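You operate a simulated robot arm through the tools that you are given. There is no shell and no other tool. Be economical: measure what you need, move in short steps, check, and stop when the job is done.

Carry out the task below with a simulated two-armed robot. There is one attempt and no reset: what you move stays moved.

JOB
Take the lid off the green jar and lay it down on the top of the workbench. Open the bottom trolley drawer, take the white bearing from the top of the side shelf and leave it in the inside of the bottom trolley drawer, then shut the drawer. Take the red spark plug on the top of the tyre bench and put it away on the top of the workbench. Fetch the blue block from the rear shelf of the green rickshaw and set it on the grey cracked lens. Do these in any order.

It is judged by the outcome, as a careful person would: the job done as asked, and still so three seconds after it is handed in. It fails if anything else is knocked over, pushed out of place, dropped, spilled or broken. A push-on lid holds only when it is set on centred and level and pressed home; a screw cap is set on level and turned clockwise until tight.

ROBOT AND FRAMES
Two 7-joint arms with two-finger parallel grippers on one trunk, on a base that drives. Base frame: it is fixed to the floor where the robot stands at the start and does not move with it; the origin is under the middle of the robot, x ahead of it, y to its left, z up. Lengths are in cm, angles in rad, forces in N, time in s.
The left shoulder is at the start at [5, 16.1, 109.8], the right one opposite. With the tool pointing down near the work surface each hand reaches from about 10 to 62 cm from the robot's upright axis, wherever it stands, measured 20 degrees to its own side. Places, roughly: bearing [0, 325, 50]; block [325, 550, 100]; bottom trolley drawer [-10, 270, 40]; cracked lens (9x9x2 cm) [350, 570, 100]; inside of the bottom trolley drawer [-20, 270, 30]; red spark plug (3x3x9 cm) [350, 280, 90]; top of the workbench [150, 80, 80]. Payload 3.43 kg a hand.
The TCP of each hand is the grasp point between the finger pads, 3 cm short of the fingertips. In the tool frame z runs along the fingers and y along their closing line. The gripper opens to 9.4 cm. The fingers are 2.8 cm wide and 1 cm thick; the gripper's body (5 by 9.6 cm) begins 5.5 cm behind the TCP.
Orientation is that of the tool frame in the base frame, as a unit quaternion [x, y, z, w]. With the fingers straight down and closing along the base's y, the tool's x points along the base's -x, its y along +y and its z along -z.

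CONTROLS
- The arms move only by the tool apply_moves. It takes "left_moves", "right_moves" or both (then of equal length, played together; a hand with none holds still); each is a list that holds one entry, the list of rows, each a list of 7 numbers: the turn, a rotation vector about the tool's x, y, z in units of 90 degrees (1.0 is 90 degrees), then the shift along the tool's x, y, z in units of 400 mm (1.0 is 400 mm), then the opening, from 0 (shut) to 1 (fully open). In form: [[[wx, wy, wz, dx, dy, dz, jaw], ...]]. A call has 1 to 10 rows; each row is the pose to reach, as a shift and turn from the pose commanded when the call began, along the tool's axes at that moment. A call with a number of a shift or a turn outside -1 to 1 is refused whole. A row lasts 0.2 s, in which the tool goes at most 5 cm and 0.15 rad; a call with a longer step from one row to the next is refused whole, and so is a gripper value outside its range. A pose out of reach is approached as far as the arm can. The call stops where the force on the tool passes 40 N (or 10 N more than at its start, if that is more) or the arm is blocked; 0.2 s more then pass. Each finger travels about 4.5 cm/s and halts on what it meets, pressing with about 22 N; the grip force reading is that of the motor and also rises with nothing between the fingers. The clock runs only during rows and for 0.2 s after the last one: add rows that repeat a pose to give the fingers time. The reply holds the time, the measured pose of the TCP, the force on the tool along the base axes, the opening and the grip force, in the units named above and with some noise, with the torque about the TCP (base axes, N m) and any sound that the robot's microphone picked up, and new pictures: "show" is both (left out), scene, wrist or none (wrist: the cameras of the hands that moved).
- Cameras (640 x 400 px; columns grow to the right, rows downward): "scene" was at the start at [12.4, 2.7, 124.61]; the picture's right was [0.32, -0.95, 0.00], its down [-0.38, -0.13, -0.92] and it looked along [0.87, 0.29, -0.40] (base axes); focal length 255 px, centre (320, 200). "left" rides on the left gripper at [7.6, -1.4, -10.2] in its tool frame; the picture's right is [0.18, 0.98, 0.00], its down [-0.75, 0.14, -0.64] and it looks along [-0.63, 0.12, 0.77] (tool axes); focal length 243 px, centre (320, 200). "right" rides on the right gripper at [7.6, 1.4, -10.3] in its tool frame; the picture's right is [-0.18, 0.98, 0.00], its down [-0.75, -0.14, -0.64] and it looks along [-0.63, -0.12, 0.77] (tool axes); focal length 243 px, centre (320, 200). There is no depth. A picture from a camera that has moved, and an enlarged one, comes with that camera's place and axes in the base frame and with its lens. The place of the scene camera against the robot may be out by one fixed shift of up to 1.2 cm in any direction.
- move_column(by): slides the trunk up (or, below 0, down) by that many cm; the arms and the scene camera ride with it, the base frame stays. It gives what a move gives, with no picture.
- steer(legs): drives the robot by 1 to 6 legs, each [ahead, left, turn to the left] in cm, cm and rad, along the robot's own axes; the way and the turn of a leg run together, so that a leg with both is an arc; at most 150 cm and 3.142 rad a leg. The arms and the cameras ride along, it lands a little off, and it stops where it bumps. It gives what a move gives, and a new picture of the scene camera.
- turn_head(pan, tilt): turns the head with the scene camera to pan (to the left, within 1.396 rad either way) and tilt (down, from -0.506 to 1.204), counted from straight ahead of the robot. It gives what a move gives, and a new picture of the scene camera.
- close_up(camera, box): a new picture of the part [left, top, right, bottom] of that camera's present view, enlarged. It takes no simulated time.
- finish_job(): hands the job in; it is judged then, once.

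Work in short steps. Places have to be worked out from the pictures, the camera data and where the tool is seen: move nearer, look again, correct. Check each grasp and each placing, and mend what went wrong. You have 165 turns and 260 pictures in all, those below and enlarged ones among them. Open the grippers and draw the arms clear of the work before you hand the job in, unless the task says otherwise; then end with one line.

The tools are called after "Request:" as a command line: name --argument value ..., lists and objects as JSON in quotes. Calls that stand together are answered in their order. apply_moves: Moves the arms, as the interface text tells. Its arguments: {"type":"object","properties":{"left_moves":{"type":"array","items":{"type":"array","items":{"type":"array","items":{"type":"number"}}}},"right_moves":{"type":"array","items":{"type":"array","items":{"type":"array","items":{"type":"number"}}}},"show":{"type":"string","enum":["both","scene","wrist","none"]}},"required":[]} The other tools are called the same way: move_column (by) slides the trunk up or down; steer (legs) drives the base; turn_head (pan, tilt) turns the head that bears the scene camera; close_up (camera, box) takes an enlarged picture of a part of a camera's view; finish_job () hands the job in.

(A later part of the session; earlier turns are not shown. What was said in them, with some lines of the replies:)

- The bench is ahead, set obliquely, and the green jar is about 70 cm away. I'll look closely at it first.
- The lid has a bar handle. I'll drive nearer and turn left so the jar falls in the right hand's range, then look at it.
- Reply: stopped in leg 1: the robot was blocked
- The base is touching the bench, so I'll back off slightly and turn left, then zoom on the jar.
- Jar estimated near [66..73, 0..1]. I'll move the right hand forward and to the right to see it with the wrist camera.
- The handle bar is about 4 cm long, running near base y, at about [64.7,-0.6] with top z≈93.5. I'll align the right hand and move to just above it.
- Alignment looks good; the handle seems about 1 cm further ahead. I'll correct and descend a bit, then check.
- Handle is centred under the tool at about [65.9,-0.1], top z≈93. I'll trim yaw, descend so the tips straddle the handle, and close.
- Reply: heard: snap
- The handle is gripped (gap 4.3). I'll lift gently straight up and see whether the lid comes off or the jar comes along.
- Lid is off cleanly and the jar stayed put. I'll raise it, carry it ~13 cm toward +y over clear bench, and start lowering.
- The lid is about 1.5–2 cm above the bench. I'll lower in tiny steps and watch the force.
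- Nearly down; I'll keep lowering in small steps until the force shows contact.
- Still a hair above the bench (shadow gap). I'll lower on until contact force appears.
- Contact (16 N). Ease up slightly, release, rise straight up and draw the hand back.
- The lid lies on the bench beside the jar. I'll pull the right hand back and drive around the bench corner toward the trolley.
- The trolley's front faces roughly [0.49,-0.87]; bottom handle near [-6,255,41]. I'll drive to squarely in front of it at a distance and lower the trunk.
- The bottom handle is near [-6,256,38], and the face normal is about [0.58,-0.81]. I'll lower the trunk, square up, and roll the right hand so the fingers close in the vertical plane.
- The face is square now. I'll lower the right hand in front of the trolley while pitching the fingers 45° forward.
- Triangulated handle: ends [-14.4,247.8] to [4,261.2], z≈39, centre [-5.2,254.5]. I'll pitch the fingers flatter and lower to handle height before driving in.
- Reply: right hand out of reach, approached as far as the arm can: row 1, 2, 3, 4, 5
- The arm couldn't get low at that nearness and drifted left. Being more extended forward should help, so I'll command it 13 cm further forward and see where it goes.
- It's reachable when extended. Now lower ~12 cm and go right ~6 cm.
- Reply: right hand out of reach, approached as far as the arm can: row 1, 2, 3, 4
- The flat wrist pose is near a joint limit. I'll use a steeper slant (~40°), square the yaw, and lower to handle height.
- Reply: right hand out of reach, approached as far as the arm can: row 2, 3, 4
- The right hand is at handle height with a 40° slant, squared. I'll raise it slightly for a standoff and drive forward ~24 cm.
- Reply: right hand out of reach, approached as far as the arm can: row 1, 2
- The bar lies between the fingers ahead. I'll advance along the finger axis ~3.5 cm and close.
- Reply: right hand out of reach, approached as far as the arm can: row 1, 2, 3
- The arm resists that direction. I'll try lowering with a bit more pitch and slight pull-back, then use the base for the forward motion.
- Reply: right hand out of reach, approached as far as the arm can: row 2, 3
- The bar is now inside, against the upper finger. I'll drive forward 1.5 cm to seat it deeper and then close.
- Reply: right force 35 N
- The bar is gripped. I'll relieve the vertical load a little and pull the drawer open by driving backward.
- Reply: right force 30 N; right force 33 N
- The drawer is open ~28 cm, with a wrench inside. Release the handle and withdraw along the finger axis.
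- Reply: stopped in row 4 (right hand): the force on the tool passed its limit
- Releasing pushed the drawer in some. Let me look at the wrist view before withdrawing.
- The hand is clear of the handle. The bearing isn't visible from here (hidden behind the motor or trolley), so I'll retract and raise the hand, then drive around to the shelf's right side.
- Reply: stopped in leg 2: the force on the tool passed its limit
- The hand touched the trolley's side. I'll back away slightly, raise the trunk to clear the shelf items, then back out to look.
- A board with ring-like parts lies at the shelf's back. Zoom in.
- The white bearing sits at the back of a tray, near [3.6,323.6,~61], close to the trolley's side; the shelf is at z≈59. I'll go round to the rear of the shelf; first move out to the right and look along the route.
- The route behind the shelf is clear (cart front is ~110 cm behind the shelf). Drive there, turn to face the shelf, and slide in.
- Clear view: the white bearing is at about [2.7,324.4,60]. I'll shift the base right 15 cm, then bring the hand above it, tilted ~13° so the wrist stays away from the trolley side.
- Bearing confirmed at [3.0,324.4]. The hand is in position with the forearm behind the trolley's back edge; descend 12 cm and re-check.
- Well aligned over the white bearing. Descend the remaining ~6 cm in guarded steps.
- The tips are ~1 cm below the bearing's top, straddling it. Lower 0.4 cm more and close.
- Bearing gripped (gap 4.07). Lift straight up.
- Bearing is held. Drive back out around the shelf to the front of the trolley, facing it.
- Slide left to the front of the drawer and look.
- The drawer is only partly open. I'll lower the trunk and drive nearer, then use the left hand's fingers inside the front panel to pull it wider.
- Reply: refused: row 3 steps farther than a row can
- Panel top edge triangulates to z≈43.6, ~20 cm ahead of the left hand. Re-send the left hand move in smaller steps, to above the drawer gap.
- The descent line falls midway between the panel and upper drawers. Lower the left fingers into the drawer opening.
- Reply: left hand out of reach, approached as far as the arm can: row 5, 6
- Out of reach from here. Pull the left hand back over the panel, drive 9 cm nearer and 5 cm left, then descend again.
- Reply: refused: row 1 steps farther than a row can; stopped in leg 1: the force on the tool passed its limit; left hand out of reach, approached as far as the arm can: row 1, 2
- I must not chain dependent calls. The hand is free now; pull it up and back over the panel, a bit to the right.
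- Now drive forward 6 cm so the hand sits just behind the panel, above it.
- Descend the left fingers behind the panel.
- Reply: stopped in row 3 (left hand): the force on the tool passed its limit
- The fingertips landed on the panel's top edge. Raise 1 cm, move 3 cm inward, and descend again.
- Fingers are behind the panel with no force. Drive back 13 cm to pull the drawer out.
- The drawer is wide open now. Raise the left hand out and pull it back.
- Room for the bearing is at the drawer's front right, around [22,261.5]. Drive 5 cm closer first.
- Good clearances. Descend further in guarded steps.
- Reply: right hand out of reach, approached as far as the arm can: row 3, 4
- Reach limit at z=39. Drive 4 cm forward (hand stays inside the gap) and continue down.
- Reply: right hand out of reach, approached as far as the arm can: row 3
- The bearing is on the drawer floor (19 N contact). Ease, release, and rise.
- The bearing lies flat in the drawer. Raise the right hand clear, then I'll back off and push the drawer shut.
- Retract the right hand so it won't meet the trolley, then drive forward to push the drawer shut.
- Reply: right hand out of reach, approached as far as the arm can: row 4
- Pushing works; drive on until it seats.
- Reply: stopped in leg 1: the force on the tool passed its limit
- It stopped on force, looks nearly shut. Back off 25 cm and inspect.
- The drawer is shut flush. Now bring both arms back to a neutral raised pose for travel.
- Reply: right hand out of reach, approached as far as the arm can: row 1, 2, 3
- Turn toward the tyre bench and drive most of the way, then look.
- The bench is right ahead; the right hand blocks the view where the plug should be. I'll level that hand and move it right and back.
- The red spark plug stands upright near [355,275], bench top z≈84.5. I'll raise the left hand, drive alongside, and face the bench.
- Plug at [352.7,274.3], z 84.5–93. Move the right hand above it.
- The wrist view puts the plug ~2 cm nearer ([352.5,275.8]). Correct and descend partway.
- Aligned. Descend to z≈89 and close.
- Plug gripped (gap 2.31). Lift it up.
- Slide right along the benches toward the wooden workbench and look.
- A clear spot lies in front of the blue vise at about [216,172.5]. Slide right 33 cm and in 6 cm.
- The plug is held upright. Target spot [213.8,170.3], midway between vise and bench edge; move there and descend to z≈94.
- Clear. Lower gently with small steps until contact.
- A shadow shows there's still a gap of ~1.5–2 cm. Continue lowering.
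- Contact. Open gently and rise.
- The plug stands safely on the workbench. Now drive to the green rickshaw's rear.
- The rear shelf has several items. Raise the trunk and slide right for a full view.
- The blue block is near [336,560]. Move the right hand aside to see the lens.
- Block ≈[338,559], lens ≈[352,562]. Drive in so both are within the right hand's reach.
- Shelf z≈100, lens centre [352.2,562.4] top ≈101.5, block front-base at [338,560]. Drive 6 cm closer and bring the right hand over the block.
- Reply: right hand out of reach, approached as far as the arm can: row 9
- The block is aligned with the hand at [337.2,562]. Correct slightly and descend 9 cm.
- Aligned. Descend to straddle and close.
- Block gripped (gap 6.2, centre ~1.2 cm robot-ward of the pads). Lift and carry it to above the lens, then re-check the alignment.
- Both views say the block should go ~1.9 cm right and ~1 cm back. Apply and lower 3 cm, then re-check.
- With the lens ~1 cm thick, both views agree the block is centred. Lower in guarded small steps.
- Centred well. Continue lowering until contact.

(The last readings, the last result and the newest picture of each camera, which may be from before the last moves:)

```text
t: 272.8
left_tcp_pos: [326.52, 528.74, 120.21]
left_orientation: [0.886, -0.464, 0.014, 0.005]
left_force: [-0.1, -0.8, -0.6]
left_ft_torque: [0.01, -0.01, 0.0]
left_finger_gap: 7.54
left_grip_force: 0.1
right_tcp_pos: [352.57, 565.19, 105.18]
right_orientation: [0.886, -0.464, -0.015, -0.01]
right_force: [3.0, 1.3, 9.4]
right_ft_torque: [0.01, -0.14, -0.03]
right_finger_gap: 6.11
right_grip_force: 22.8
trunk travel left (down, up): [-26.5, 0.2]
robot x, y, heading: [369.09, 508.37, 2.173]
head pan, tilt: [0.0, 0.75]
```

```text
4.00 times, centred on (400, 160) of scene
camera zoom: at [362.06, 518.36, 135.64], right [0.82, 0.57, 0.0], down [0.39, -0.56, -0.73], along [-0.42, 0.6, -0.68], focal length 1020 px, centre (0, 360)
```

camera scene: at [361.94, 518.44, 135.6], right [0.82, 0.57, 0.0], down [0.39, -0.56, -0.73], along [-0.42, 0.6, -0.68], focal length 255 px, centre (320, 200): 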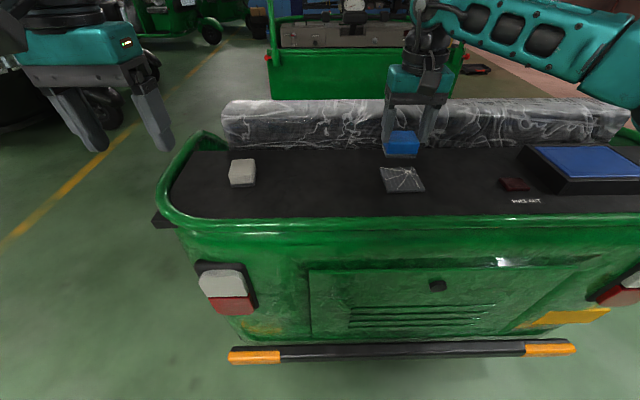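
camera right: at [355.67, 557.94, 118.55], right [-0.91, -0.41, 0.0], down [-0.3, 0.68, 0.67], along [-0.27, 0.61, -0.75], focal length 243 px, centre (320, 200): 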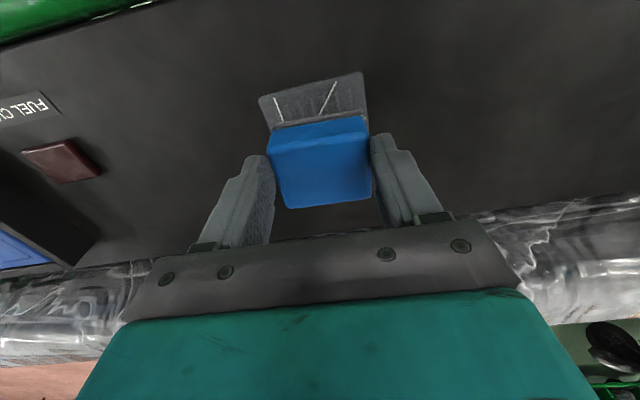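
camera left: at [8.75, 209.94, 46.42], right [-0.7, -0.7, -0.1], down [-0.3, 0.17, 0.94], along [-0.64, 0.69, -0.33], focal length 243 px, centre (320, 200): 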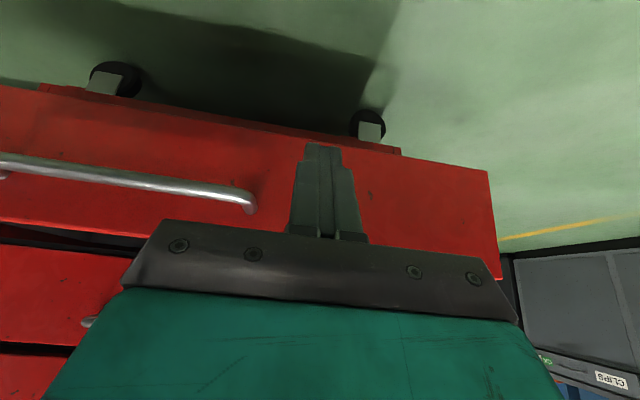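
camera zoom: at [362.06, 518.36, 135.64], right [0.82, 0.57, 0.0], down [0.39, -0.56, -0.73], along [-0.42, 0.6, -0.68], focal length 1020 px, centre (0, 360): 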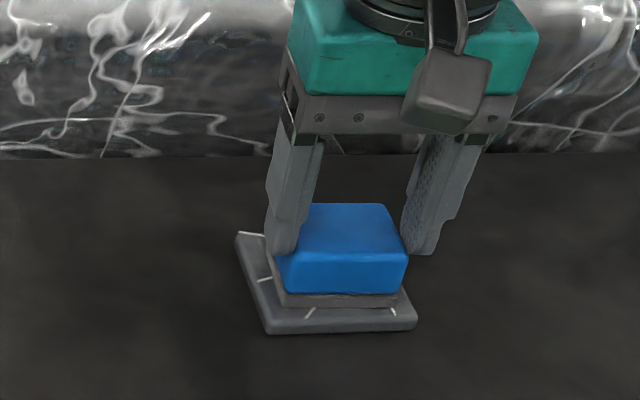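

Contact (9 N), block rests on the lens. Release and lift.

Request:
apply_moves --right_moves '[[[0, 0, 0, 0, 0, -0.002, 0.7], [0, 0, 0, 0, 0, -0.002, 0.8], [0, 0, 0, 0, 0, -0.002, 0.9], [0, 0, 0, 0, 0, -0.06, 0.9], [0, 0, 0, 0, 0, -0.16, 0.9], [0, 0, 0, 0, 0, -0.26, 0.9], [0, 0, 0, 0.1, 0, -0.3, 0.9], [0, 0, 0, 0.2, -0.03, -0.34, 0.9]]]' --show "scene"

Request:
close_up --camera "scene" --box '[330, 110, 470, 210]'

```text
t: 274.6
left_tcp_pos: [326.51, 528.71, 120.27]
left_orientation: [0.886, -0.463, 0.013, 0.005]
left_force: [1.0, 0.2, 0.4]
left_ft_torque: [0.04, 0.0, 0.01]
left_finger_gap: 7.54
left_grip_force: 0.0
right_tcp_pos: [358.53, 558.68, 118.33]
right_orientation: [0.885, -0.465, -0.014, -0.01]
right_force: [-0.7, 1.0, 0.3]
right_ft_torque: [-0.03, 0.04, -0.02]
right_finger_gap: 8.41
right_grip_force: 0.1
trunk travel left (down, up): [-26.5, 0.2]
robot x, y, heading: [369.37, 508.4, 2.176]
head pan, tilt: [0.0, 0.75]
camera scene: at [362.07, 518.42, 135.61], right [0.82, 0.57, 0.0], down [0.39, -0.56, -0.73], along [-0.42, 0.6, -0.68], focal length 255 px, centre (320, 200)
```

scene: 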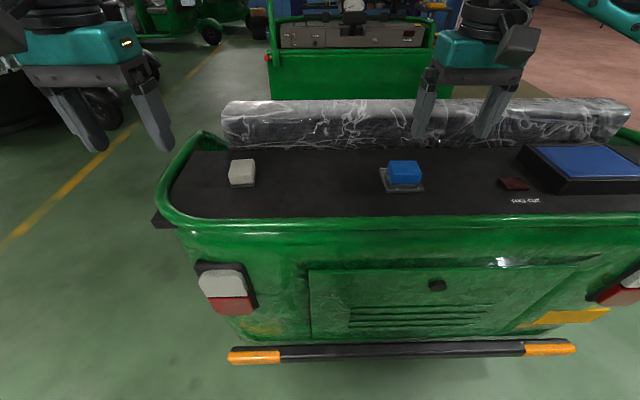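

```text
4.00 times, centred on (400, 160) of scene
camera zoom: at [362.07, 518.42, 135.61], right [0.82, 0.57, 0.0], down [0.39, -0.56, -0.73], along [-0.42, 0.6, -0.68], focal length 1020 px, centre (0, 360)
```

zoom: 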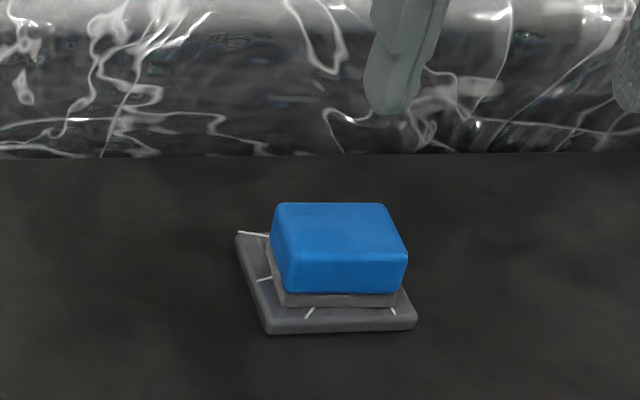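

The block sits squarely on the lens. Drive back to draw the arms clear.

Request:
steer --legs '[[-40, 0, 0]]'

Request:
close_up --camera "scene" --box '[260, 60, 500, 200]'

```text
t: 277.1
left_tcp_pos: [348.9, 495.89, 120.07]
left_orientation: [0.888, -0.46, 0.014, 0.005]
left_force: [-0.1, -0.1, 0.0]
left_ft_torque: [0.01, 0.02, 0.0]
left_finger_gap: 7.5
left_grip_force: 0.0
right_tcp_pos: [380.82, 526.05, 118.36]
right_orientation: [0.887, -0.461, -0.014, -0.009]
right_force: [0.3, -0.3, -0.9]
right_ft_torque: [-0.02, 0.01, 0.02]
right_finger_gap: 8.47
right_grip_force: 0.1
trunk travel left (down, up): [-26.5, 0.2]
robot x, y, heading: [391.59, 476.03, 2.179]
head pan, tilt: [0.0, 0.75]
camera scene: at [384.61, 485.78, 135.61], right [0.82, 0.57, 0.0], down [0.39, -0.56, -0.73], along [-0.42, 0.6, -0.68], focal length 255 px, centre (320, 200)
```

scene: 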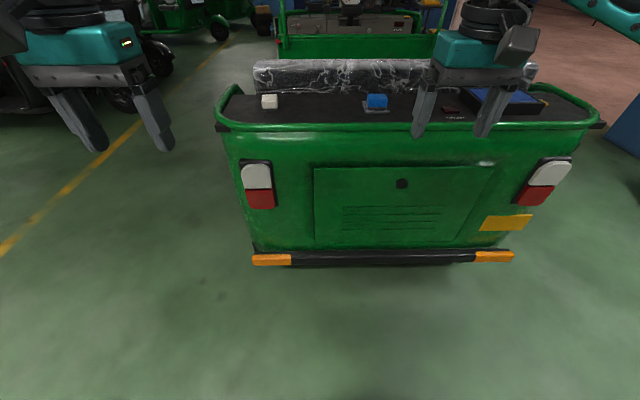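

```text
2.67 times, centred on (380, 130) of scene
camera zoom: at [384.61, 485.78, 135.61], right [0.82, 0.57, 0.0], down [0.39, -0.56, -0.73], along [-0.42, 0.6, -0.68], focal length 680 px, centre (160, 387)
```

zoom: 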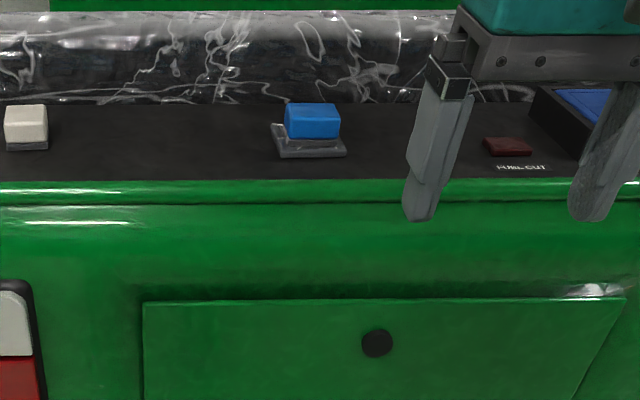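

All four tasks are done, the grippers are open, and the arms are clear. Handing in.

Request:
finish_job

```text
The job is handed in.
```

The job is handed in: the jar lid and the red spark plug are on the workbench, the white bearing is in the shut bottom trolley drawer, and the blue block is on the cracked lens; along the way a hand bumped the trolley twice and the base touched the workbench, with nothing visibly displaced.
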